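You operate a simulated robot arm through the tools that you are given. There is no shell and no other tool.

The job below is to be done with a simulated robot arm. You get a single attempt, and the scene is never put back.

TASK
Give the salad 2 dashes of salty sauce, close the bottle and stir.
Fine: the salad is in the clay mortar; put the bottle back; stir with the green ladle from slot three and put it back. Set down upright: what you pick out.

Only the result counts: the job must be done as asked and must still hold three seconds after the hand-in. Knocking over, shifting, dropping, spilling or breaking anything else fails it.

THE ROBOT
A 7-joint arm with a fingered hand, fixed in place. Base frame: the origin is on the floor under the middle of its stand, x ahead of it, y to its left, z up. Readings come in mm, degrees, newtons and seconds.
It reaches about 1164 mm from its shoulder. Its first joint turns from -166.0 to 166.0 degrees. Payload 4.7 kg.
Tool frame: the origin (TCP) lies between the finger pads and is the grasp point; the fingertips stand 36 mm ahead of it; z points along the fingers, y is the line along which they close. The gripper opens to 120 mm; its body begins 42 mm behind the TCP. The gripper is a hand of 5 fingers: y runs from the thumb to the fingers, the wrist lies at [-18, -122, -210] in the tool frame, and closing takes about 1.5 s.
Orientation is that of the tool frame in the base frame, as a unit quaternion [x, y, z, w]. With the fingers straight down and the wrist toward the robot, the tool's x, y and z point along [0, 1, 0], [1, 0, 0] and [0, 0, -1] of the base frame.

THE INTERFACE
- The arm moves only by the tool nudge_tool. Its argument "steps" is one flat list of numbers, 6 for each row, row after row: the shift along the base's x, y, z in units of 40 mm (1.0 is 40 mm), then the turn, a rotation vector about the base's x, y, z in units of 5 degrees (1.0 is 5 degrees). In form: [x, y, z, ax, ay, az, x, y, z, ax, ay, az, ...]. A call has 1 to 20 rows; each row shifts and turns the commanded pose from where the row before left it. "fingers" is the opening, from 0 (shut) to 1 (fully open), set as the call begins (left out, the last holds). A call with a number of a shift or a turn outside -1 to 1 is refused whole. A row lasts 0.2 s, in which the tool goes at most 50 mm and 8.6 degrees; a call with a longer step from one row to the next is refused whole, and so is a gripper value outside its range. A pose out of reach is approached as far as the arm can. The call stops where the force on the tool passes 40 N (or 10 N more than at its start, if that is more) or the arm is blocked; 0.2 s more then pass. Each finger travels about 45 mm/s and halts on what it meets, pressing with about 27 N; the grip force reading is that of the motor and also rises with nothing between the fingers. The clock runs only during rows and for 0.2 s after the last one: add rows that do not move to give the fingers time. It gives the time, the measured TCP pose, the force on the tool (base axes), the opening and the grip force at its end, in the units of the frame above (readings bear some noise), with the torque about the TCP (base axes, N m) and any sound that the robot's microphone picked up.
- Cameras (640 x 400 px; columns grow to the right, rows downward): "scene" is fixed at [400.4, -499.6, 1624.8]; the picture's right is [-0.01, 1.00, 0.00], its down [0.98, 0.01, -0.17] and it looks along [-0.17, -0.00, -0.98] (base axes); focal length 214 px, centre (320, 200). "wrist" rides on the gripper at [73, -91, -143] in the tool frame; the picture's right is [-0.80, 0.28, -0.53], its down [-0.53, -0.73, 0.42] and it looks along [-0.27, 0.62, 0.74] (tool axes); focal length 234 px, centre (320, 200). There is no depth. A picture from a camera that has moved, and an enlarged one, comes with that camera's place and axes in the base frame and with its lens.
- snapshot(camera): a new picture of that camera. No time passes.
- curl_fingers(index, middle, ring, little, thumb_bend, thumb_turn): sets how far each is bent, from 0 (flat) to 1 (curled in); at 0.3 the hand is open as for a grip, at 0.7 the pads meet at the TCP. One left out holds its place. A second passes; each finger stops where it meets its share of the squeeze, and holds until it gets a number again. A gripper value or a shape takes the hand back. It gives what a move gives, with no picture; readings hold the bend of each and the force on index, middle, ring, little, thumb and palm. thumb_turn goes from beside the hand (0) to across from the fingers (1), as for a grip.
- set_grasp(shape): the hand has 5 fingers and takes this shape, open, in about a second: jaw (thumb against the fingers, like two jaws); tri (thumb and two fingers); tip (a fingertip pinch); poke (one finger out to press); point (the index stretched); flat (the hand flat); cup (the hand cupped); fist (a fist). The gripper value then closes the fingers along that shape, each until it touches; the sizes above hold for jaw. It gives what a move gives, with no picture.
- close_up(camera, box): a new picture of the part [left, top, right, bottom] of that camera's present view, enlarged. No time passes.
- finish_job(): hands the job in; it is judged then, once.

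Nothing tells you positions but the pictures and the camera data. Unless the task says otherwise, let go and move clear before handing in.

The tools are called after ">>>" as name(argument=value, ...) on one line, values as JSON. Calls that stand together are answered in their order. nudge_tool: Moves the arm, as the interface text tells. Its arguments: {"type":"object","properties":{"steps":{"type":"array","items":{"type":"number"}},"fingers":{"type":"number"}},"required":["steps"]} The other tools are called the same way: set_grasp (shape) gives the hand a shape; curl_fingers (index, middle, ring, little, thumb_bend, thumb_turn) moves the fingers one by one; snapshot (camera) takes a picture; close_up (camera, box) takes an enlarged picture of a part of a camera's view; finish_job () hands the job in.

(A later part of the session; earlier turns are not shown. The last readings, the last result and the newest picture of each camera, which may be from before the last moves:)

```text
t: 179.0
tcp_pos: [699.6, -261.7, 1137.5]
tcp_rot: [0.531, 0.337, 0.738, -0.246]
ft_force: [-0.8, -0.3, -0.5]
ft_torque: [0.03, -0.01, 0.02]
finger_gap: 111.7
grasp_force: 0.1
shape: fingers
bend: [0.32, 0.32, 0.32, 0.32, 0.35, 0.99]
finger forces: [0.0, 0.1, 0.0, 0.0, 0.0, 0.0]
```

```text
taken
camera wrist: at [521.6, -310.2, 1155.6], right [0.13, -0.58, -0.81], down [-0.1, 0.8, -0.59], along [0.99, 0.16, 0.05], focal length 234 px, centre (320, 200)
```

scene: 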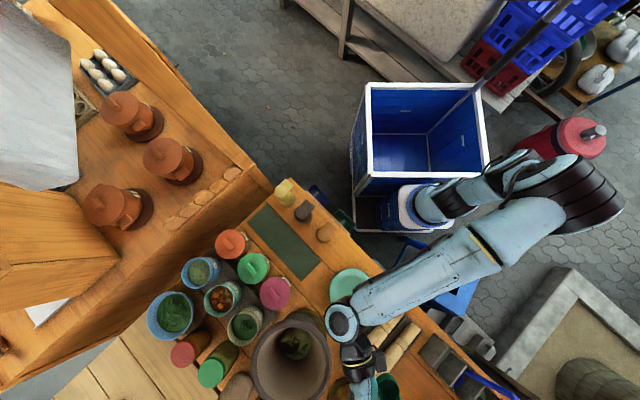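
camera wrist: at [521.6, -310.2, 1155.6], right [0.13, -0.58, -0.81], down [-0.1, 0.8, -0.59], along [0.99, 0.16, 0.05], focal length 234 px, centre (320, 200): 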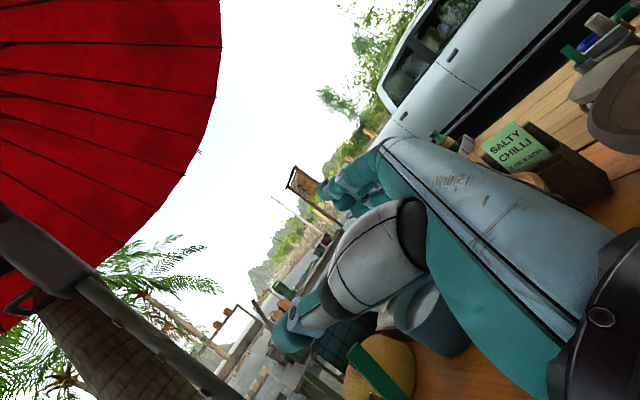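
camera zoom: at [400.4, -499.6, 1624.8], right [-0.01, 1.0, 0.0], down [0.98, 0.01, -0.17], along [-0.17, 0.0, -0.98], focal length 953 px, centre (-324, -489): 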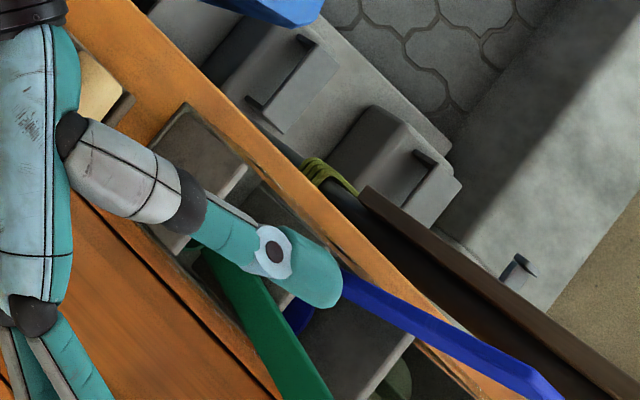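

>>> nudge_tool(steps=[-0.02, 0.064, 0.044, -0.871, 0.1325, 0.364, -0.02, 0.064, 0.044, -0.871, 0.1325, 0.364, -0.02, 0.064, 0.044, -0.871, 0.1325, 0.364, -0.02, 0.064, 0.044, -0.871, 0.1325, 0.364, -0.02, 0.064, 0.044, -0.871, 0.1325, 0.364, -0.02, 0.064, 0.044, -0.871, 0.1325, 0.364, -0.02, 0.064, 0.044, -0.871, 0.1325, 0.364, -0.02, 0.064, 0.044, -0.871, 0.1325, 0.364, -0.02, 0.064, 0.044, -0.871, 0.1325, 0.364, -0.02, 0.064, 0.044, -0.871, 0.1325, 0.364, -0.02, 0.064, 0.044, -0.871, 0.1325, 0.364, -0.02, 0.064, 0.044, -0.871, 0.1325, 0.364])

>>> nudge_tool(steps=[-0.02, 0.064, 0.044, -0.871, 0.1325, 0.364, -0.02, 0.064, 0.044, -0.871, 0.1325, 0.364, -0.02, 0.064, 0.044, -0.871, 0.1325, 0.364, -0.02, 0.064, 0.044, -0.871, 0.1325, 0.364, -0.02, 0.064, 0.044, -0.871, 0.1325, 0.364, -0.02, 0.064, 0.044, -0.871, 0.1325, 0.364, -0.02, 0.064, 0.044, -0.871, 0.1325, 0.364, -0.02, 0.064, 0.044, -0.871, 0.1325, 0.364, -0.02, 0.064, 0.044, -0.871, 0.1325, 0.364, -0.02, 0.064, 0.044, -0.871, 0.1325, 0.364, -0.02, 0.064, 0.044, -0.871, 0.1325, 0.364, -0.02, 0.064, 0.044, -0.871, 0.1325, 0.364])

>>> snapshot(camera="wrist")

>>> close_up(camera="scene", box=[400, 310, 530, 400])

```text
t: 181.6
tcp_pos: [690.2, -231.3, 1159.8]
tcp_rot: [0.56, 0.7, 0.42, -0.14]
ft_force: [-0.1, -0.2, -0.3]
ft_torque: [0.03, -0.04, 0.0]
finger_gap: 111.5
grasp_force: 0.0
shape: fingers
bend: [0.32, 0.32, 0.32, 0.32, 0.35, 0.99]
finger forces: [0.0, 0.1, 0.0, 0.1, 0.1, 0.0]
```

```text
t: 184.2
tcp_pos: [680.6, -199.8, 1180.2]
tcp_rot: [0.454, 0.891, -0.001, 0.0]
ft_force: [0.9, 0.1, -0.2]
ft_torque: [0.02, 0.04, 0.01]
finger_gap: 111.6
grasp_force: 0.0
shape: fingers
bend: [0.32, 0.32, 0.32, 0.32, 0.35, 0.99]
finger forces: [0.0, 0.0, 0.0, 0.0, 0.0, 0.0]
```

```text
taken
camera wrist: at [563.2, -193.6, 1324.4], right [0.7, -0.48, 0.53], down [-0.28, -0.86, -0.42], along [0.66, 0.15, -0.74], focal length 234 px, centre (320, 200)
```

wrist: 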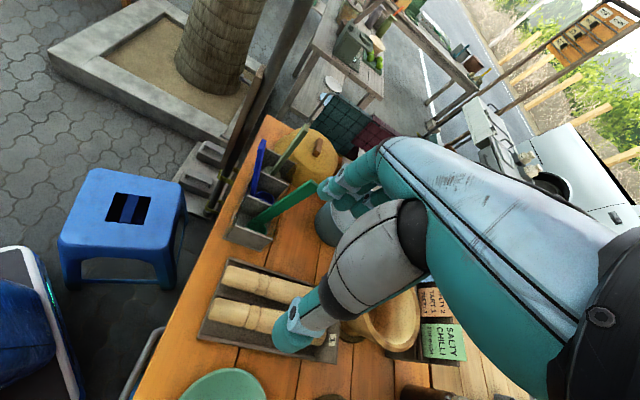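

```text
4.44 times, centred on (465, 355) of scene
camera zoom: at [400.4, -499.6, 1624.8], right [-0.01, 1.0, 0.0], down [0.98, 0.01, -0.17], along [-0.17, 0.0, -0.98], focal length 953 px, centre (-324, -489)
```

zoom: 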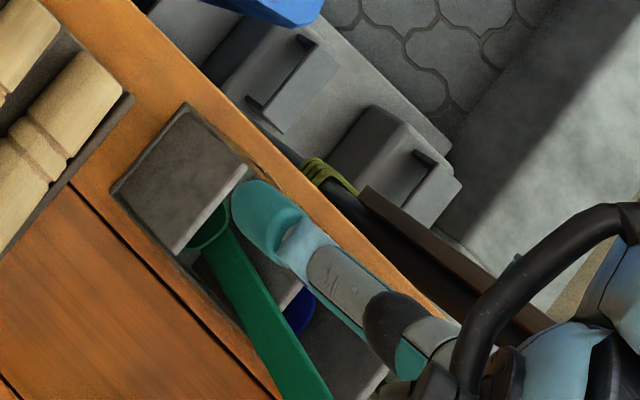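

>>> close_up(camera="wrist", box=[200, 110, 360, 270])

```text
2.50 times, centred on (280, 190) of wrist
camera zoom: at [563.2, -193.6, 1324.4], right [0.7, -0.48, 0.53], down [-0.28, -0.86, -0.42], along [0.66, 0.15, -0.74], focal length 585 px, centre (420, 225)
```

zoom: 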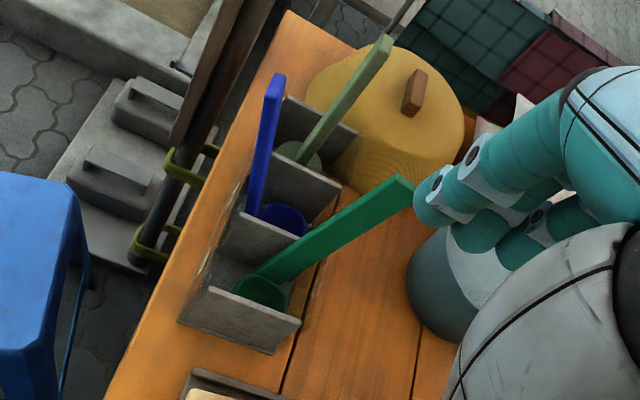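

The green ladle sits in slot three with its bowl back at (803, -94), leaning about 9° inward; its handle top is near (845, -98, 1009). I'll align the hand with the handle and move above it for a top grip.

>>> nudge_tool(steps=[0.65, 0.4, -0.2, 0.23, 0.16, 0, 0.65, 0.4, -0.2, 0.23, 0.16, 0, 0.65, 0.4, -0.2, 0.23, 0.16, 0, 0.65, 0.4, -0.3, 0.23, 0.16, 0, 0.65, 0.4, -0.3, 0.23, 0.16, 0, 0.65, 0.4, -0.3, 0.23, 0.16, 0])

>>> snapshot(camera="wrist")

>>> close_up(camera="wrist", box=[180, 130, 400, 330])

```text
t: 185.6
tcp_pos: [837.5, -102.8, 1119.8]
tcp_rot: [0.453, 0.889, 0.034, -0.064]
ft_force: [-0.7, 0.0, 0.6]
ft_torque: [-0.02, -0.05, -0.04]
finger_gap: 111.8
grasp_force: 0.0
shape: fingers
bend: [0.32, 0.32, 0.32, 0.32, 0.35, 0.99]
finger forces: [0.1, 0.1, 0.0, 0.0, 0.0, 0.0]
```

```text
taken
camera wrist: at [731.8, -114.9, 1273.1], right [0.74, -0.54, 0.4], down [-0.32, -0.81, -0.5], along [0.6, 0.24, -0.77], focal length 234 px, centre (320, 200)
```

wrist: 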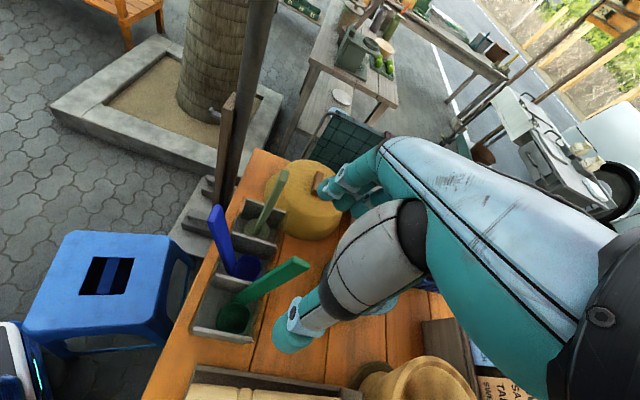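

```text
2.00 times, centred on (290, 230) of wrist
camera zoom: at [731.8, -114.9, 1273.1], right [0.74, -0.54, 0.4], down [-0.32, -0.81, -0.5], along [0.6, 0.24, -0.77], focal length 468 px, centre (380, 140)
```

zoom: 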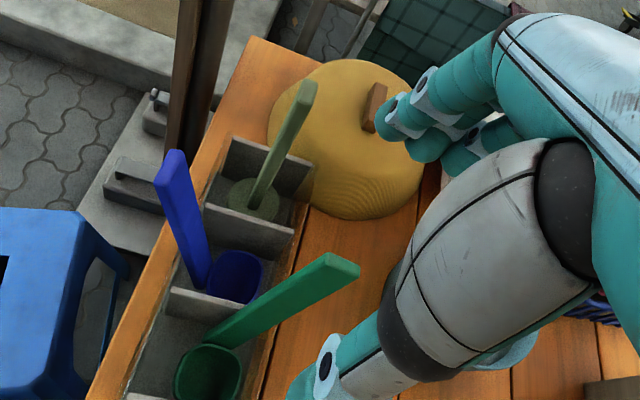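

Using two viewpoints, the handle top is at about (875, -90, 982), leaning 18° toward +x. I'll align the hand's axis with the handle and go to 60 mm above it.

>>> nudge_tool(steps=[0.366, 0.0675, -0.2, -0.3625, 0.7275, -0.5225, 0.366, 0.0675, -0.4, -0.3625, 0.7275, -0.5225, 0.366, 0.0675, -0.6, -0.3625, 0.7275, -0.5225, 0.366, 0.0675, -0.67, -0.3625, 0.7275, -0.5225])

>>> snapshot(camera="wrist")

>>> close_up(camera="wrist", box=[180, 130, 400, 330])

```text
t: 186.6
tcp_pos: [893.7, -91.6, 1048.2]
tcp_rot: [0.536, 0.829, -0.073, -0.145]
ft_force: [-0.9, 0.5, 1.3]
ft_torque: [-0.01, -0.09, 0.0]
finger_gap: 111.8
grasp_force: 0.0
shape: fingers
bend: [0.32, 0.32, 0.32, 0.32, 0.35, 0.99]
finger forces: [0.0, 0.0, 0.1, 0.0, 0.1, 0.0]
```

```text
taken
camera wrist: at [832.4, -68.4, 1220.1], right [0.72, -0.63, 0.29], down [-0.56, -0.77, -0.28], along [0.41, 0.04, -0.91], focal length 234 px, centre (320, 200)
```

wrist: 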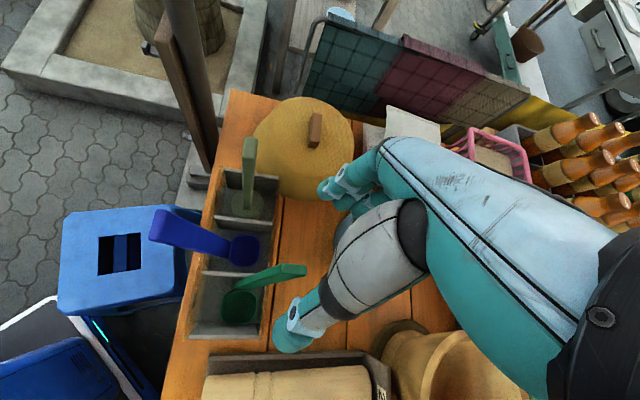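

```text
2.00 times, centred on (290, 230) of wrist
camera zoom: at [832.4, -68.4, 1220.1], right [0.72, -0.63, 0.29], down [-0.56, -0.77, -0.28], along [0.41, 0.04, -0.91], focal length 468 px, centre (380, 140)
```

zoom: 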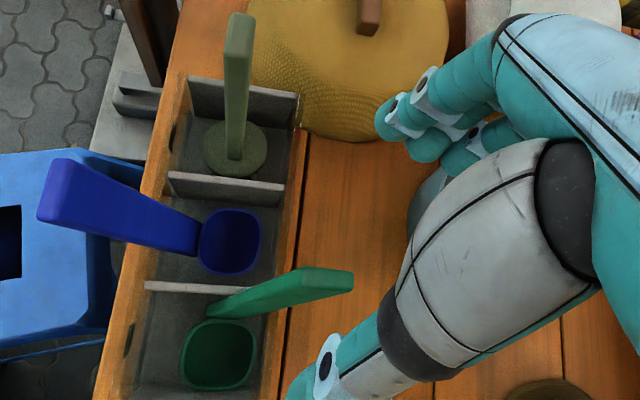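

The view from above confirms the three ladles in their slots. The green handle's top is about 56 mm ahead of the grip point and 11 mm to the thumb side. I'll set index and middle against the thumb, fold the other two, and go down onto the handle in steps.

>>> curl_fingers(index=0.42, middle=0.43, ring=0.95, little=0.95, thumb_bend=0.55)

>>> nudge_tool(steps=[-0.1, -0.09, 0.03, 0, 0, 0, -0.1, -0.09, 0.03, 0, 0, 0, -0.13, 0.015, -0.39, 0, 0, 0])

>>> close_up(camera="wrist", box=[180, 130, 400, 330])

```text
t: 187.6
tcp_pos: [895.7, -90.5, 1047.0]
tcp_rot: [0.535, 0.829, -0.074, -0.144]
ft_force: [-0.4, 0.0, 0.5]
ft_torque: [0.02, -0.02, 0.05]
finger_gap: 67.9
grasp_force: 0.1
shape: fingers
bend: [0.42, 0.43, 0.95, 0.95, 0.55, 0.99]
finger forces: [0.1, 0.0, 0.1, 0.0, 0.1, 0.0]
```

```text
t: 188.4
tcp_pos: [881.9, -99.0, 1032.8]
tcp_rot: [0.535, 0.829, -0.075, -0.145]
ft_force: [0.0, 0.3, 0.4]
ft_torque: [0.01, -0.01, -0.01]
finger_gap: 68.3
grasp_force: 0.2
shape: fingers
bend: [0.42, 0.43, 0.95, 0.95, 0.55, 0.99]
finger forces: [0.0, 0.1, 0.1, 0.0, 0.0, 0.0]
```

```text
2.00 times, centred on (290, 230) of wrist
camera zoom: at [818.9, -75.3, 1206.6], right [0.72, -0.63, 0.29], down [-0.56, -0.78, -0.28], along [0.41, 0.04, -0.91], focal length 468 px, centre (380, 140)
```

zoom: 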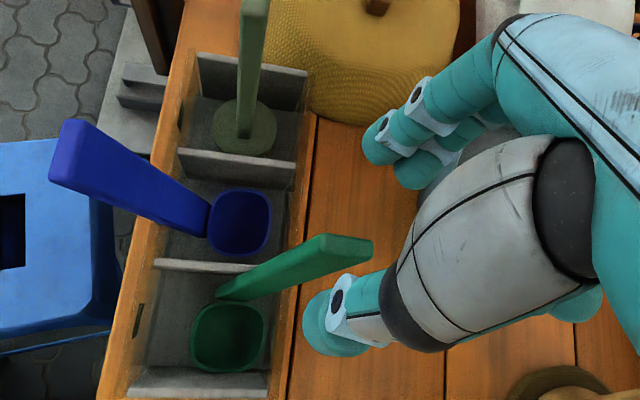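

The handle's top is now right on the hand's axis. I'll advance along it.

>>> nudge_tool(steps=[-0.08, 0.009, -0.237, 0, 0, 0, -0.08, 0.009, -0.237, 0, 0, 0])

>>> close_up(camera="wrist", box=[200, 130, 400, 310])

```text
t: 189.0
tcp_pos: [874.3, -98.0, 1013.6]
tcp_rot: [0.535, 0.829, -0.075, -0.145]
ft_force: [-0.3, -0.1, 0.5]
ft_torque: [0.01, -0.04, -0.02]
finger_gap: 68.1
grasp_force: 0.1
shape: fingers
bend: [0.42, 0.43, 0.95, 0.95, 0.55, 0.99]
finger forces: [0.0, 0.0, 0.0, 0.1, 0.1, 0.0]
```

```text
2.22 times, centred on (300, 220) of wrist
camera zoom: at [812.6, -74.6, 1187.0], right [0.72, -0.63, 0.29], down [-0.56, -0.77, -0.28], along [0.41, 0.04, -0.91], focal length 520 px, centre (364, 156)
```

zoom: 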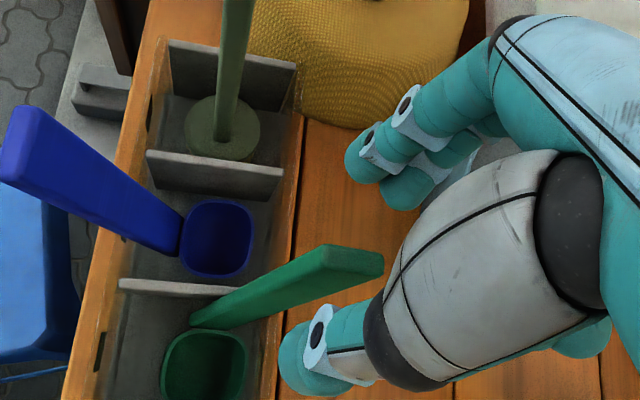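

>>> nudge_tool(steps=[-0.08, 0.009, -0.237, 0, 0, 0, -0.07, 0.008, -0.2, 0, 0, 0])

>>> close_up(camera="wrist", box=[200, 130, 400, 310])

```text
t: 189.6
tcp_pos: [868.9, -97.7, 996.3]
tcp_rot: [0.534, 0.83, -0.075, -0.143]
ft_force: [-0.1, -0.7, 0.0]
ft_torque: [-0.04, 0.01, 0.0]
finger_gap: 67.9
grasp_force: 0.1
shape: fingers
bend: [0.42, 0.43, 0.95, 0.95, 0.55, 0.99]
finger forces: [0.0, 0.1, 0.0, 0.1, 0.1, 0.0]
```

```text
2.22 times, centred on (300, 220) of wrist
camera zoom: at [806.8, -73.7, 1169.7], right [0.72, -0.63, 0.29], down [-0.56, -0.78, -0.28], along [0.41, 0.04, -0.91], focal length 520 px, centre (364, 156)
```

zoom: 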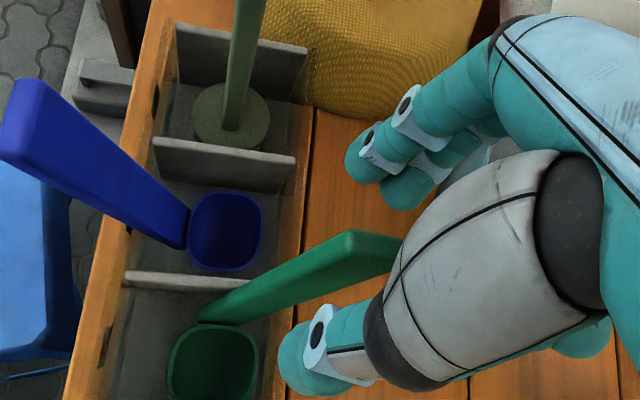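

The handle's end is between thumb and the two fingers. I'll close gradually.

>>> curl_fingers(index=0.56, middle=0.57, thumb_bend=0.66)

>>> close_up(camera="wrist", box=[200, 130, 400, 310])

```text
t: 190.6
tcp_pos: [868.5, -97.6, 996.1]
tcp_rot: [0.535, 0.829, -0.074, -0.145]
ft_force: [-0.4, 0.5, 0.5]
ft_torque: [0.0, 0.01, 0.0]
finger_gap: 30.8
grasp_force: 0.1
shape: fingers
bend: [0.56, 0.56, 0.95, 0.95, 0.66, 0.99]
finger forces: [0.0, 0.0, 0.0, 0.0, 0.0, 0.0]
```

```text
2.22 times, centred on (300, 220) of wrist
camera zoom: at [806.9, -73.6, 1169.4], right [0.72, -0.63, 0.29], down [-0.56, -0.78, -0.28], along [0.41, 0.04, -0.91], focal length 520 px, centre (364, 156)
```

zoom: 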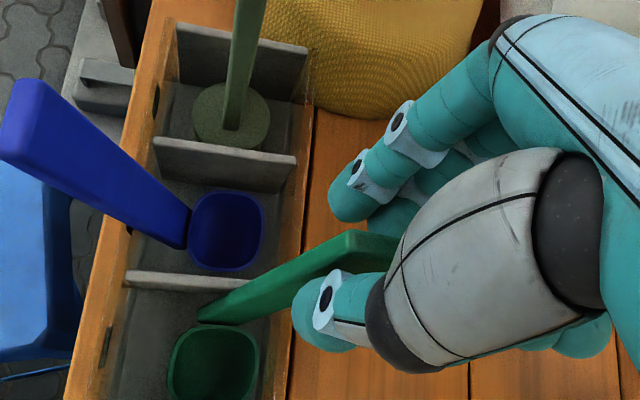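

>>> curl_fingers(index=0.66, middle=0.66, thumb_bend=0.72)

>>> curl_fingers(index=0.85, middle=0.85, thumb_bend=0.85)

>>> close_up(camera="wrist", box=[200, 130, 400, 310])

```text
t: 191.6
tcp_pos: [868.7, -97.4, 996.2]
tcp_rot: [0.536, 0.829, -0.073, -0.144]
ft_force: [-1.5, -1.1, 0.2]
ft_torque: [-0.01, 0.01, 0.05]
finger_gap: 11.4
grasp_force: 2.6
shape: fingers
bend: [0.65, 0.64, 0.95, 0.95, 0.69, 0.99]
finger forces: [0.3, 2.2, 0.0, 0.0, 4.0, 0.1]
```

```text
t: 192.6
tcp_pos: [869.6, -98.4, 996.7]
tcp_rot: [0.535, 0.829, -0.074, -0.144]
ft_force: [-4.5, -4.0, -4.8]
ft_torque: [-0.04, -0.02, 0.19]
finger_gap: 7.8
grasp_force: 22.2
shape: fingers
bend: [0.71, 0.66, 0.95, 0.95, 0.71, 0.98]
finger forces: [11.7, 10.5, 0.0, 0.1, 22.3, 0.0]
```

```text
2.22 times, centred on (300, 220) of wrist
camera zoom: at [806.9, -74.0, 1169.2], right [0.72, -0.63, 0.29], down [-0.56, -0.77, -0.28], along [0.4, 0.04, -0.91], focal length 520 px, centre (364, 156)
```

zoom: 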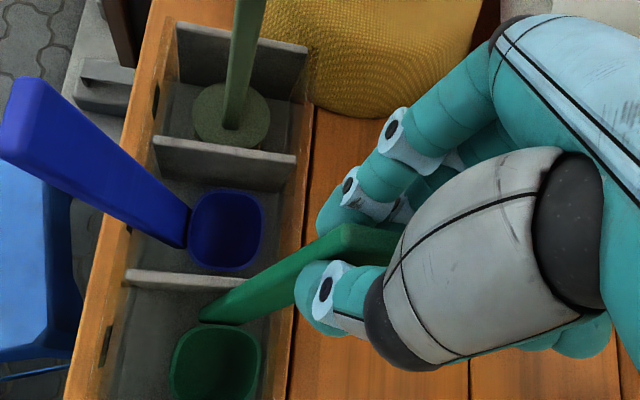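

Firm grip: 11.7 and 10.5 N against the thumb's 22.3 N. I'll lift slowly straight up.

>>> nudge_tool(steps=[0, 0, 0.1, 0, 0, 0, 0, 0, 0.15, 0, 0, 0, 0, 0, 0.2, 0, 0, 0])

>>> close_up(camera="wrist", box=[180, 130, 400, 330])

```text
t: 193.4
tcp_pos: [868.9, -96.5, 1015.1]
tcp_rot: [0.534, 0.83, -0.075, -0.144]
ft_force: [-0.8, 0.1, -0.7]
ft_torque: [0.05, -0.15, 0.11]
finger_gap: 7.5
grasp_force: 22.1
shape: fingers
bend: [0.71, 0.66, 0.95, 0.95, 0.72, 0.98]
finger forces: [14.4, 10.2, 0.0, 0.0, 20.1, 0.0]
```

```text
2.00 times, centred on (290, 230) of wrist
camera zoom: at [807.1, -73.4, 1187.7], right [0.72, -0.63, 0.29], down [-0.56, -0.77, -0.28], along [0.41, 0.04, -0.91], focal length 468 px, centre (380, 140)
```

zoom: 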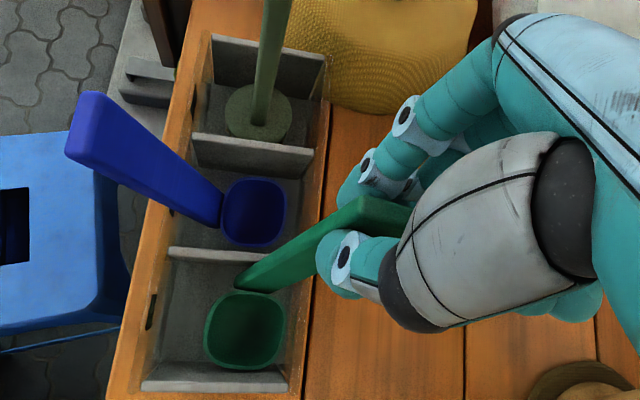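

>>> nudge_tool(steps=[0, 0, 0.3, 0, 0, 0, 0, 0, 0.4, 0, 0, 0, 0, 0, 0.4, 0, 0, 0, 0, 0, 0.4, 0, 0, 0, 0, 0, 0.4, 0, 0, 0, 0, 0, 0.4, 0, 0, 0, 0, 0, 0.4, 0, 0, 0, 0, 0, 0.4, 0, 0, 0, 0, 0, 0.4, 0, 0, 0, 0, 0, 0.4, 0, 0, 0, 0, 0, 0.3, 0, 0, 0, 0, 0, 0.2, 0, 0, 0])

>>> snapshot(camera="wrist")

>>> snapshot(camera="scene")

```text
t: 196.0
tcp_pos: [869.6, -96.2, 1191.2]
tcp_rot: [0.535, 0.829, -0.074, -0.144]
ft_force: [0.3, 0.6, -0.2]
ft_torque: [-0.01, -0.03, 0.02]
finger_gap: 6.6
grasp_force: 20.4
shape: fingers
bend: [0.71, 0.72, 0.95, 0.95, 0.75, 0.95]
finger forces: [15.9, 5.0, 0.0, 0.1, 19.9, 0.0]
```

```text
taken
camera wrist: at [807.0, -73.5, 1363.8], right [0.72, -0.63, 0.29], down [-0.56, -0.78, -0.28], along [0.41, 0.04, -0.91], focal length 234 px, centre (320, 200)
```

wrist: 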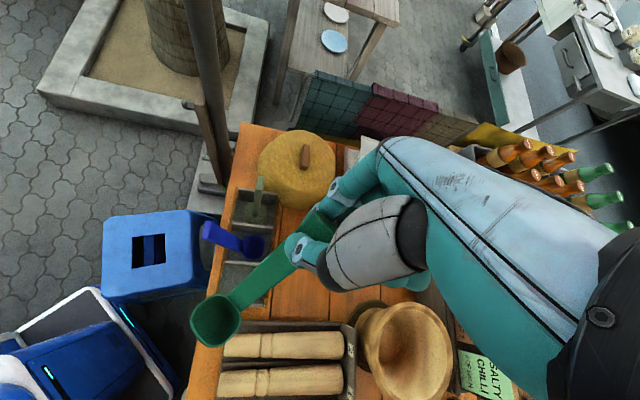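

```text
taken
```

scene: 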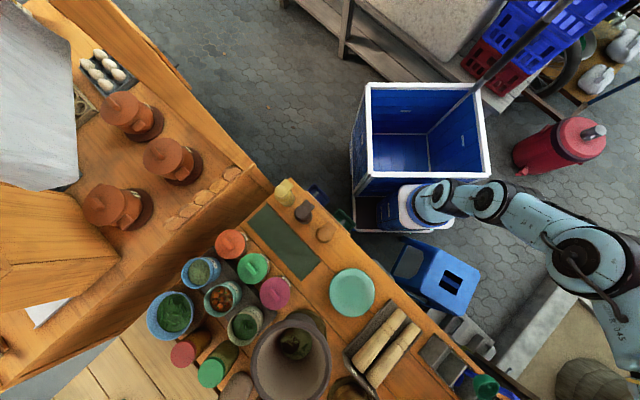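

The ladle is out, but it has swung to about 41° in the pinch, bowl toward -x. I'll tilt the hand by the same angle so that the ladle hangs vertically below it.

>>> nudge_tool(steps=[-0.1, 0, 0.1, 0, -0.8, 0, -0.1, 0, 0.1, 0, -0.9, 0, -0.1, 0, 0.1, 0, -0.9, 0, -0.1, 0, 0.1, 0, -0.9, 0, -0.1, 0, 0, 0, -0.9, 0, -0.1, 0, 0, 0, -0.9, 0, -0.1, 0, 0, 0, -0.9, 0, -0.1, 0, 0, 0, -0.9, 0, -0.1, 0, 0, 0, -0.9, 0])

>>> snapshot(camera="wrist")

>>> snapshot(camera="scene")

```text
t: 198.0
tcp_pos: [833.7, -97.4, 1206.2]
tcp_rot: [0.528, 0.828, 0.114, 0.148]
ft_force: [-0.1, -0.3, -1.0]
ft_torque: [0.01, -0.01, 0.01]
finger_gap: 6.7
grasp_force: 20.4
shape: fingers
bend: [0.71, 0.72, 0.95, 0.95, 0.76, 0.95]
finger forces: [16.4, 4.2, 0.0, 0.1, 20.6, 0.0]
```

```text
taken
camera wrist: at [674.5, -73.6, 1299.3], right [0.36, -0.63, 0.69], down [-0.25, -0.77, -0.58], along [0.9, 0.04, -0.44], focal length 234 px, centre (320, 200)
```

wrist: 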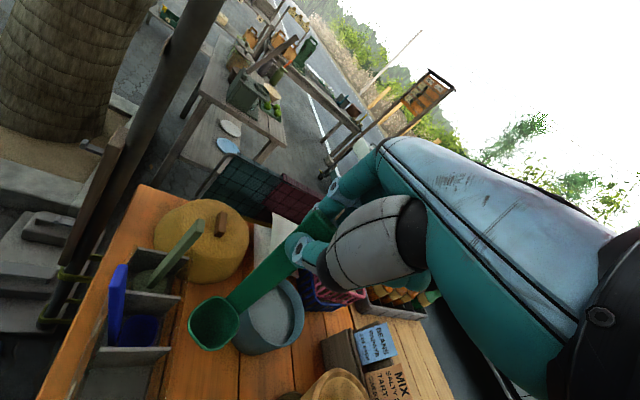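

```text
taken
```

scene: 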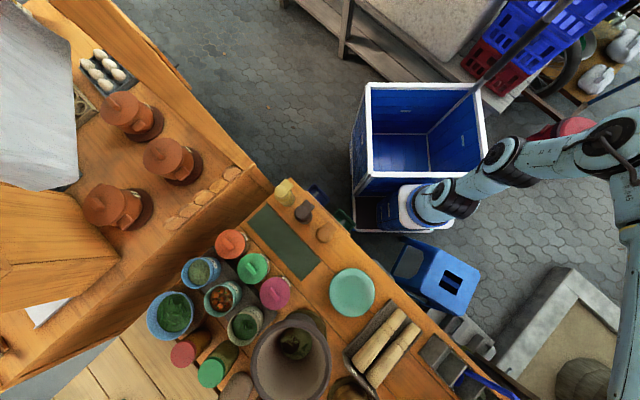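

The ladle now hangs vertically from the fingertips, its bowl bottom about 220 mm below the grip point. I'll carry it slowly and high to the mortar.

>>> nudge_tool(steps=[-0.03, -0.3, 0.2, 0, 0, 0, -0.08, -0.45, 0.2, 0, 0, 0, -0.1, -0.5, 0.1, 0, 0, 0, -0.1, -0.5, 0, 0, 0, 0, -0.1, -0.5, 0, 0, 0, 0, -0.1, -0.5, 0, 0, 0, 0, -0.1, -0.5, 0, 0, 0, 0, -0.1, -0.5, 0, 0, 0, 0, -0.1, -0.5, 0, 0, 0, 0, -0.1, -0.5, 0, 0, 0, 0, -0.1, -0.5, 0, 0, 0, 0, -0.1, -0.5, 0, 0, 0, 0])

>>> snapshot(camera="wrist")

>>> snapshot(camera="scene")

```text
t: 200.6
tcp_pos: [789.7, -328.8, 1226.4]
tcp_rot: [0.528, 0.829, 0.113, 0.148]
ft_force: [-0.1, 0.9, 0.5]
ft_torque: [-0.01, 0.0, 0.0]
finger_gap: 6.8
grasp_force: 20.6
shape: fingers
bend: [0.71, 0.73, 0.95, 0.95, 0.76, 0.95]
finger forces: [16.5, 4.0, 0.0, 0.0, 20.6, 0.0]
```

```text
taken
camera wrist: at [630.3, -304.4, 1319.3], right [0.36, -0.63, 0.69], down [-0.25, -0.78, -0.58], along [0.9, 0.04, -0.44], focal length 234 px, centre (320, 200)
```

wrist: 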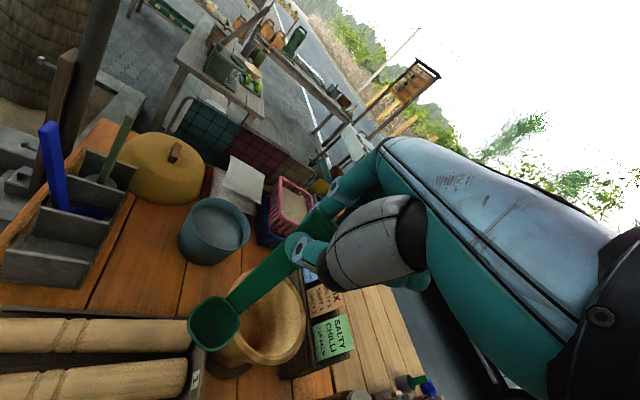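

```text
taken
```

scene: 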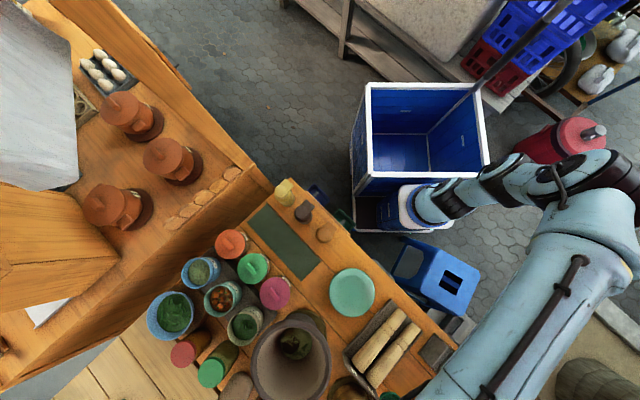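

>>> nudge_tool(steps=[-0.1, -0.5, 0, 0, 0, 0, -0.1, -0.55, 0, 0, 0, 0, -0.1, -0.55, 0, 0, 0, 0, -0.1, -0.55, 0, 0, 0, 0, -0.1, -0.55, 0, 0, 0, 0, -0.1, -0.55, 0, 0, 0, 0, -0.1, -0.55, 0, 0, 0, 0, -0.1, -0.55, 0, 0, 0, 0, -0.1, -0.55, 0, 0, 0, 0, -0.1, -0.55, 0, 0, 0, 0, -0.08, -0.45, 0, 0, 0, 0, -0.04, -0.3, 0, 0, 0, 0])

>>> snapshot(camera="wrist")

>>> close_up(camera="scene", box=[230, 290, 390, 400])

```text
t: 203.2
tcp_pos: [744.9, -576.0, 1226.5]
tcp_rot: [0.528, 0.828, 0.113, 0.148]
ft_force: [0.3, 0.3, 1.0]
ft_torque: [0.01, 0.02, 0.0]
finger_gap: 6.6
grasp_force: 20.3
shape: fingers
bend: [0.71, 0.73, 0.95, 0.95, 0.76, 0.95]
finger forces: [16.7, 3.7, 0.0, 0.0, 20.5, 0.1]
```

```text
taken
camera wrist: at [585.2, -552.3, 1319.4], right [0.36, -0.63, 0.69], down [-0.25, -0.78, -0.58], along [0.9, 0.04, -0.44], focal length 234 px, centre (320, 200)
```

wrist: 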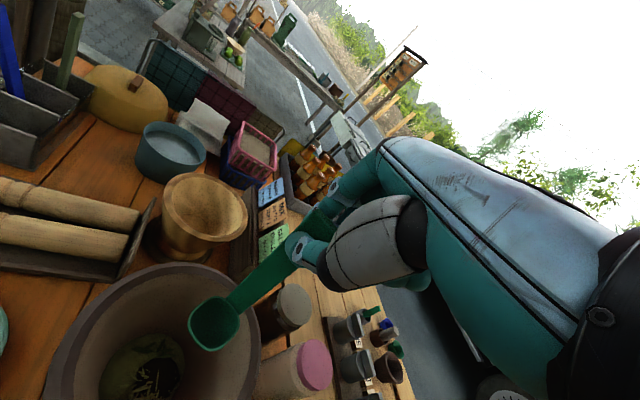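

```text
3.64 times, centred on (310, 345) of scene
camera zoom: at [400.4, -499.6, 1624.8], right [-0.01, 1.0, 0.0], down [0.98, 0.01, -0.17], along [-0.17, 0.0, -0.98], focal length 780 px, centre (356, -327)
```

zoom: 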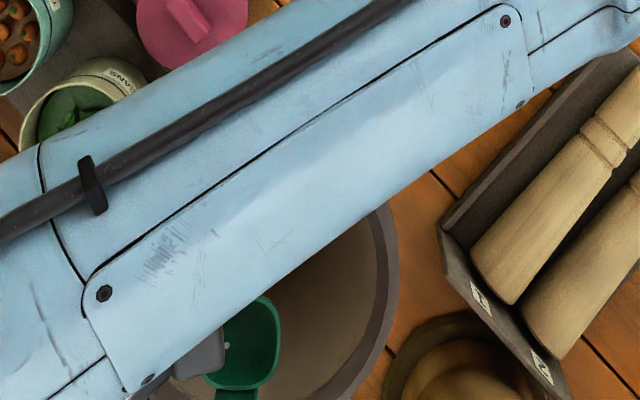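

The bowl is right above the salad (about (746, -571)). I'll lower it into the mortar.

>>> nudge_tool(steps=[0, 0, -0.3, 0, 0, 0, 0, 0, -0.4, 0, 0, 0, 0, 0, -0.45, 0, 0, 0, 0, 0, -0.45, 0, 0, 0, 0, 0, -0.45, 0, 0, 0, 0, 0, -0.45, 0, 0, 0])

>>> snapshot(camera="wrist")

>>> close_up(camera="wrist", box=[60, 220, 320, 400])

>>> close_up(camera="scene", box=[230, 290, 390, 400])

```text
t: 204.6
tcp_pos: [743.8, -576.2, 1126.7]
tcp_rot: [0.528, 0.828, 0.113, 0.148]
ft_force: [0.7, 0.0, 0.0]
ft_torque: [-0.01, -0.01, 0.0]
finger_gap: 6.5
grasp_force: 20.5
shape: fingers
bend: [0.71, 0.73, 0.95, 0.95, 0.76, 0.95]
finger forces: [16.7, 3.6, 0.0, 0.0, 20.5, 0.0]
```

```text
taken
camera wrist: at [585.1, -552.8, 1219.7], right [0.36, -0.63, 0.69], down [-0.25, -0.77, -0.58], along [0.9, 0.04, -0.44], focal length 234 px, centre (320, 200)
```

wrist: 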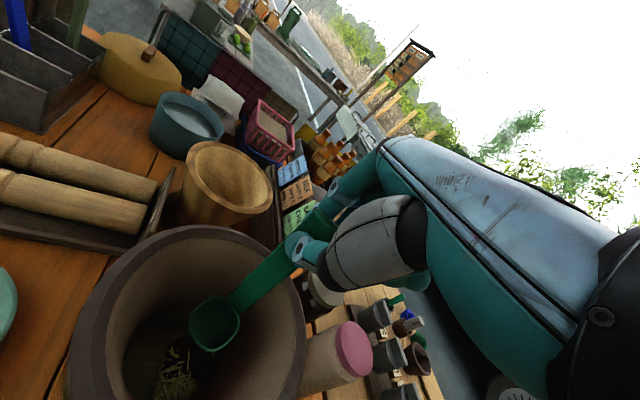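

```text
2.22 times, centred on (190, 310) of wrist
camera zoom: at [585.1, -552.8, 1219.7], right [0.36, -0.63, 0.69], down [-0.25, -0.77, -0.58], along [0.9, 0.04, -0.44], focal length 520 px, centre (609, -44)
```

zoom: 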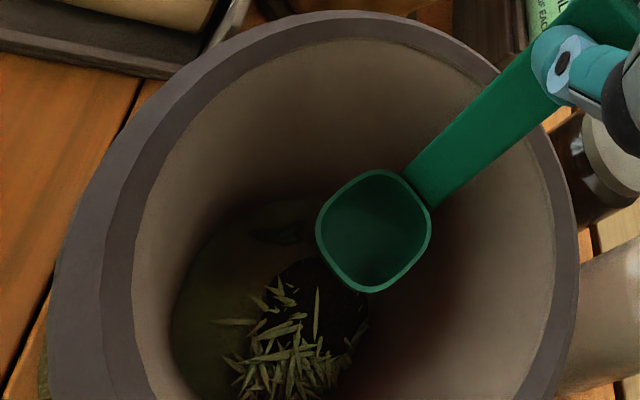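

```text
3.64 times, centred on (310, 345) of scene
camera zoom: at [400.4, -499.6, 1624.8], right [-0.01, 1.0, 0.0], down [0.98, 0.01, -0.17], along [-0.17, 0.0, -0.98], focal length 780 px, centre (356, -327)
```

zoom: 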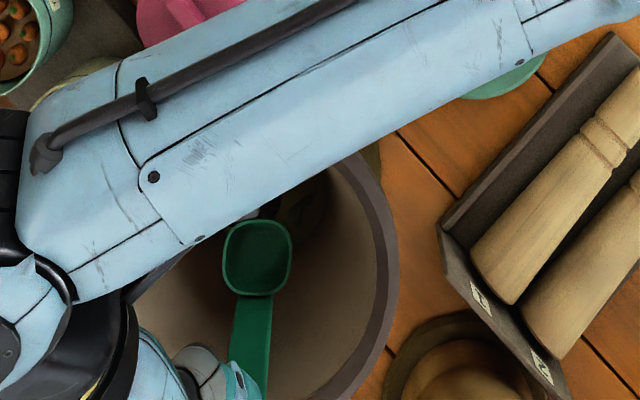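

The clear view shows the mortar axis at (747, -576) and the bowl exactly on it. I'll lower the last part in small steps until the bowl reaches the bottom.

>>> nudge_tool(steps=[0, 0, -0.3, 0, 0, 0, 0, 0, -0.3, 0, 0, 0, 0, 0, -0.3, 0, 0, 0])

>>> nudge_tool(steps=[0, 0, -0.15, 0, 0, 0, 0, 0, -0.15, 0, 0, 0])

>>> close_up(camera="wrist", box=[60, 220, 320, 400])

```text
t: 205.4
tcp_pos: [743.3, -575.9, 1091.1]
tcp_rot: [0.528, 0.828, 0.113, 0.148]
ft_force: [-0.2, 0.7, -0.3]
ft_torque: [-0.02, 0.0, 0.0]
finger_gap: 6.7
grasp_force: 21.0
shape: fingers
bend: [0.71, 0.73, 0.95, 0.95, 0.76, 0.95]
finger forces: [16.7, 3.5, 0.0, 0.0, 20.5, 0.0]
```

```text
t: 206.0
tcp_pos: [743.1, -575.0, 1078.5]
tcp_rot: [0.528, 0.828, 0.113, 0.149]
ft_force: [0.8, -0.4, -0.6]
ft_torque: [-0.02, 0.01, 0.0]
finger_gap: 6.4
grasp_force: 20.3
shape: fingers
bend: [0.71, 0.73, 0.95, 0.95, 0.76, 0.95]
finger forces: [16.7, 3.5, 0.1, 0.0, 20.5, 0.0]
```

```text
2.22 times, centred on (190, 310) of wrist
camera zoom: at [584.7, -552.1, 1172.2], right [0.36, -0.63, 0.69], down [-0.25, -0.78, -0.58], along [0.9, 0.04, -0.44], focal length 520 px, centre (609, -44)
```

zoom: 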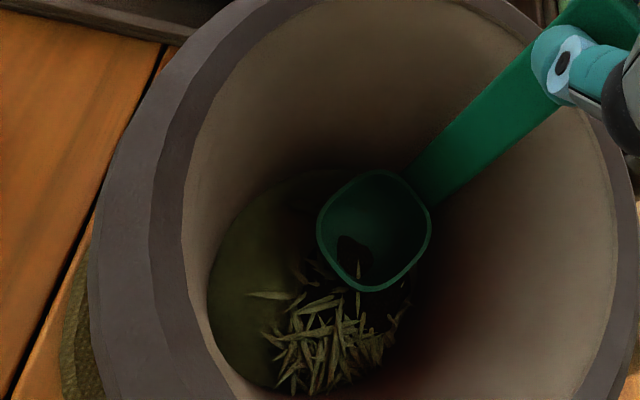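

>>> nudge_tool(steps=[0, 0, -0.12, 0, 0, 0, 0, 0, -0.12, 0, 0, 0])

>>> nudge_tool(steps=[0, 0, -0.1, 0, 0, 0])

>>> close_up(camera="wrist", box=[60, 220, 320, 400])

```text
t: 206.6
tcp_pos: [742.3, -575.4, 1069.5]
tcp_rot: [0.528, 0.829, 0.114, 0.148]
ft_force: [0.4, 0.3, -0.5]
ft_torque: [0.0, 0.01, -0.01]
finger_gap: 6.7
grasp_force: 20.8
shape: fingers
bend: [0.71, 0.73, 0.95, 0.95, 0.76, 0.95]
finger forces: [16.8, 3.5, 0.0, 0.0, 20.4, 0.0]
```

```text
t: 207.0
tcp_pos: [744.5, -576.3, 1065.6]
tcp_rot: [0.529, 0.828, 0.115, 0.148]
ft_force: [-0.4, 0.2, -0.7]
ft_torque: [0.0, 0.04, -0.02]
finger_gap: 6.7
grasp_force: 20.7
shape: fingers
bend: [0.71, 0.73, 0.95, 0.95, 0.76, 0.95]
finger forces: [16.8, 3.5, 0.0, 0.0, 20.6, 0.1]
```

```text
2.22 times, centred on (190, 310) of wrist
camera zoom: at [584.9, -552.1, 1158.2], right [0.36, -0.63, 0.69], down [-0.25, -0.77, -0.58], along [0.9, 0.04, -0.44], focal length 520 px, centre (609, -44)
```

zoom: 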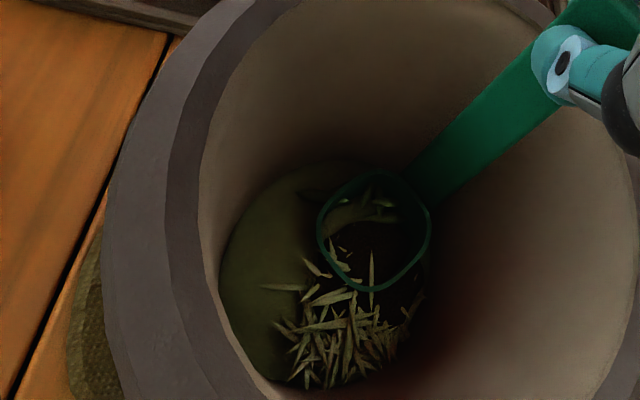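

The salad now shows inside the bowl, so the ladle is in it, without touching the floor. I'll stir with small circles (about 10 mm radius) and check the mortar after the first.

>>> nudge_tool(steps=[0.125, 0, -0.05, 0, 0, 0, 0.125, 0, -0.05, 0, 0, 0, -0.034, 0.125, 0, 0, 0, 0, -0.092, 0.092, 0, 0, 0, 0, -0.125, 0.034, 0, 0, 0, 0, -0.125, -0.034, 0, 0, 0, 0, -0.092, -0.092, 0, 0, 0, 0, -0.034, -0.125, 0, 0, 0, 0, 0.034, -0.125, 0, 0, 0, 0, 0.092, -0.092, 0, 0, 0, 0, 0.125, -0.034, 0, 0, 0, 0, 0.125, 0.034, 0, 0, 0, 0, 0.092, 0.092, 0, 0, 0, 0, 0.034, 0.125, 0, 0, 0, 0])

>>> close_up(camera="wrist", box=[60, 220, 320, 400])

>>> close_up(camera="scene", box=[230, 290, 390, 400])

```text
t: 210.0
tcp_pos: [753.8, -576.6, 1061.2]
tcp_rot: [0.529, 0.828, 0.112, 0.147]
ft_force: [0.4, -0.2, -0.5]
ft_torque: [0.01, 0.07, -0.01]
finger_gap: 6.7
grasp_force: 21.4
shape: fingers
bend: [0.71, 0.73, 0.95, 0.95, 0.76, 0.95]
finger forces: [17.2, 3.5, 0.1, 0.0, 21.2, 0.0]
```

```text
2.22 times, centred on (190, 310) of wrist
camera zoom: at [595.1, -551.8, 1154.3], right [0.36, -0.63, 0.69], down [-0.25, -0.77, -0.58], along [0.9, 0.04, -0.44], focal length 520 px, centre (609, -44)
```

zoom: 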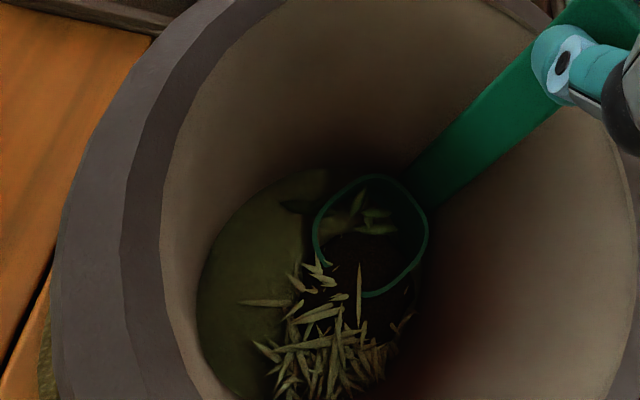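

```text
3.64 times, centred on (310, 345) of scene
camera zoom: at [400.4, -499.6, 1624.8], right [-0.01, 1.0, 0.0], down [0.98, 0.01, -0.17], along [-0.17, 0.0, -0.98], focal length 780 px, centre (356, -327)
```

zoom: 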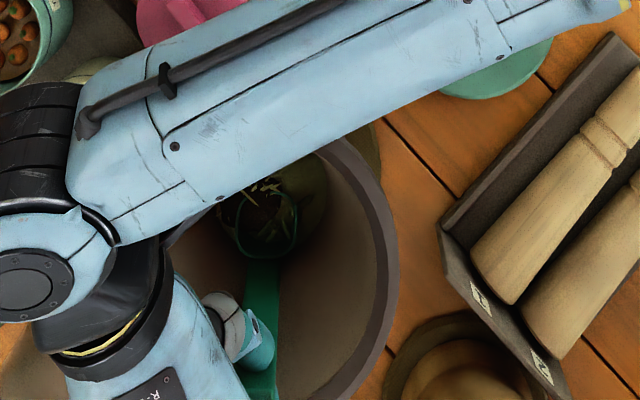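

No forces, and the mortar stayed put. I'll continue with wider circles around the mortar's axis, several turns.

>>> nudge_tool(steps=[0.14, -0.085, -0.03, 0, 0, 0, -0.05, 0.187, 0, 0, 0, 0, -0.137, 0.137, 0, 0, 0, 0, -0.187, 0.05, 0, 0, 0, 0, -0.187, -0.05, 0, 0, 0, 0, -0.137, -0.137, 0, 0, 0, 0, -0.05, -0.187, 0, 0, 0, 0, 0.05, -0.187, 0, 0, 0, 0, 0.137, -0.137, 0, 0, 0, 0, 0.187, -0.05, 0, 0, 0, 0, 0.187, 0.05, 0, 0, 0, 0, 0.137, 0.137, 0, 0, 0, 0, 0.05, 0.187, 0, 0, 0, 0])

>>> close_up(camera="wrist", box=[60, 220, 320, 400])

>>> close_up(camera="scene", box=[230, 290, 390, 400])

```text
t: 212.8
tcp_pos: [759.8, -579.4, 1060.1]
tcp_rot: [0.529, 0.828, 0.113, 0.147]
ft_force: [-1.1, -1.1, 0.4]
ft_torque: [-0.05, 0.24, -0.01]
finger_gap: 6.8
grasp_force: 22.3
shape: fingers
bend: [0.71, 0.73, 0.95, 0.95, 0.76, 0.95]
finger forces: [18.6, 3.3, 0.0, 0.0, 23.1, 0.0]
```

```text
2.22 times, centred on (190, 310) of wrist
camera zoom: at [600.7, -555.3, 1152.5], right [0.36, -0.63, 0.69], down [-0.25, -0.77, -0.58], along [0.9, 0.04, -0.44], focal length 520 px, centre (609, -44)
```

zoom: 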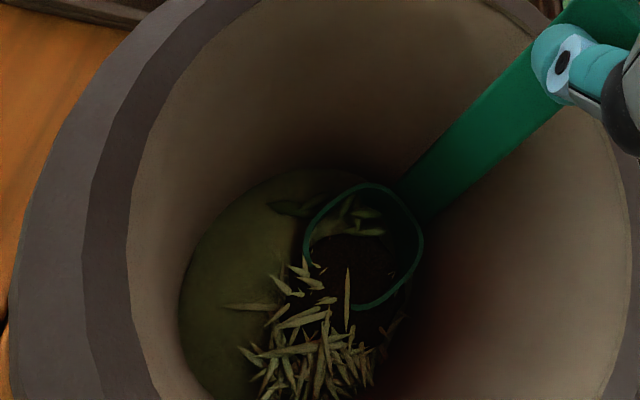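

```text
3.64 times, centred on (310, 345) of scene
camera zoom: at [400.4, -499.6, 1624.8], right [-0.01, 1.0, 0.0], down [0.98, 0.01, -0.17], along [-0.17, 0.0, -0.98], focal length 780 px, centre (356, -327)
```

zoom: 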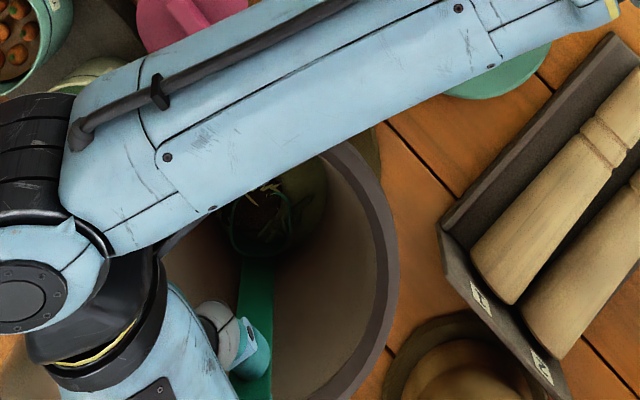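

>>> nudge_tool(steps=[-0.17, -0.015, -0.03, 0, 0, 0, -0.05, 0.187, 0, 0, 0, 0, -0.137, 0.137, 0, 0, 0, 0, -0.187, 0.05, 0, 0, 0, 0, -0.187, -0.05, 0, 0, 0, 0, -0.137, -0.137, 0, 0, 0, 0, -0.05, -0.187, 0, 0, 0, 0, 0.05, -0.187, 0, 0, 0, 0, 0.137, -0.137, 0, 0, 0, 0, 0.187, -0.05, 0, 0, 0, 0, 0.187, 0.05, 0, 0, 0, 0, 0.137, 0.137, 0, 0, 0, 0, 0.05, 0.187, 0, 0, 0, 0])

>>> nudge_tool(steps=[-0.05, 0.187, -0.02, 0, 0, 0, -0.137, 0.137, -0.02, 0, 0, 0, -0.187, 0.05, 0, 0, 0, 0, -0.187, -0.05, 0, 0, 0, 0, -0.137, -0.137, 0, 0, 0, 0, -0.05, -0.187, 0, 0, 0, 0, 0.05, -0.187, 0, 0, 0, 0, 0.137, -0.137, 0, 0, 0, 0, 0.187, -0.05, 0, 0, 0, 0, 0.187, 0.05, 0, 0, 0, 0, 0.137, 0.137, 0, 0, 0, 0, 0.05, 0.187, 0, 0, 0, 0])

>>> close_up(camera="wrist", box=[60, 220, 320, 400])

>>> close_up(camera="scene", box=[230, 290, 390, 400])

```text
t: 215.6
tcp_pos: [751.8, -580.6, 1057.3]
tcp_rot: [0.528, 0.829, 0.114, 0.147]
ft_force: [0.5, 0.4, -0.5]
ft_torque: [0.0, 0.02, 0.0]
finger_gap: 6.6
grasp_force: 20.6
shape: fingers
bend: [0.71, 0.73, 0.95, 0.95, 0.76, 0.95]
finger forces: [17.1, 3.2, 0.0, 0.0, 20.5, 0.0]
```

```text
t: 218.2
tcp_pos: [752.2, -579.8, 1056.0]
tcp_rot: [0.528, 0.829, 0.113, 0.147]
ft_force: [-0.3, -0.5, -0.3]
ft_torque: [-0.01, 0.09, 0.02]
finger_gap: 6.8
grasp_force: 21.0
shape: fingers
bend: [0.71, 0.73, 0.95, 0.95, 0.77, 0.95]
finger forces: [17.4, 3.2, 0.1, 0.0, 21.4, 0.0]
```

```text
2.22 times, centred on (190, 310) of wrist
camera zoom: at [593.8, -555.9, 1149.4], right [0.36, -0.63, 0.69], down [-0.25, -0.77, -0.58], along [0.9, 0.04, -0.44], focal length 520 px, centre (609, -44)
```

zoom: 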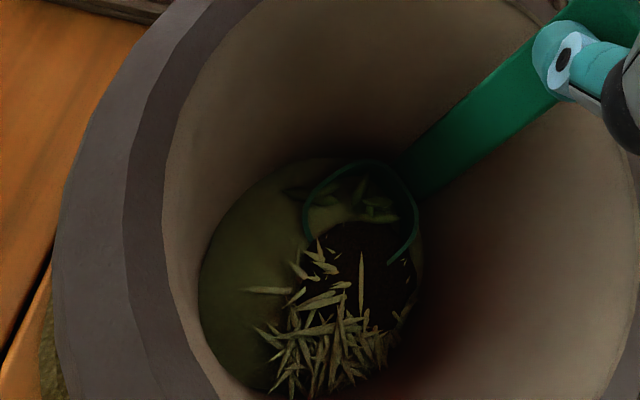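

```text
3.64 times, centred on (310, 345) of scene
camera zoom: at [400.4, -499.6, 1624.8], right [-0.01, 1.0, 0.0], down [0.98, 0.01, -0.17], along [-0.17, 0.0, -0.98], focal length 780 px, centre (356, -327)
```

zoom: 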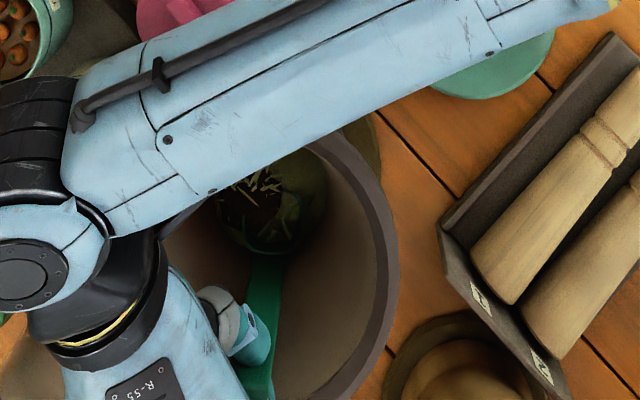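

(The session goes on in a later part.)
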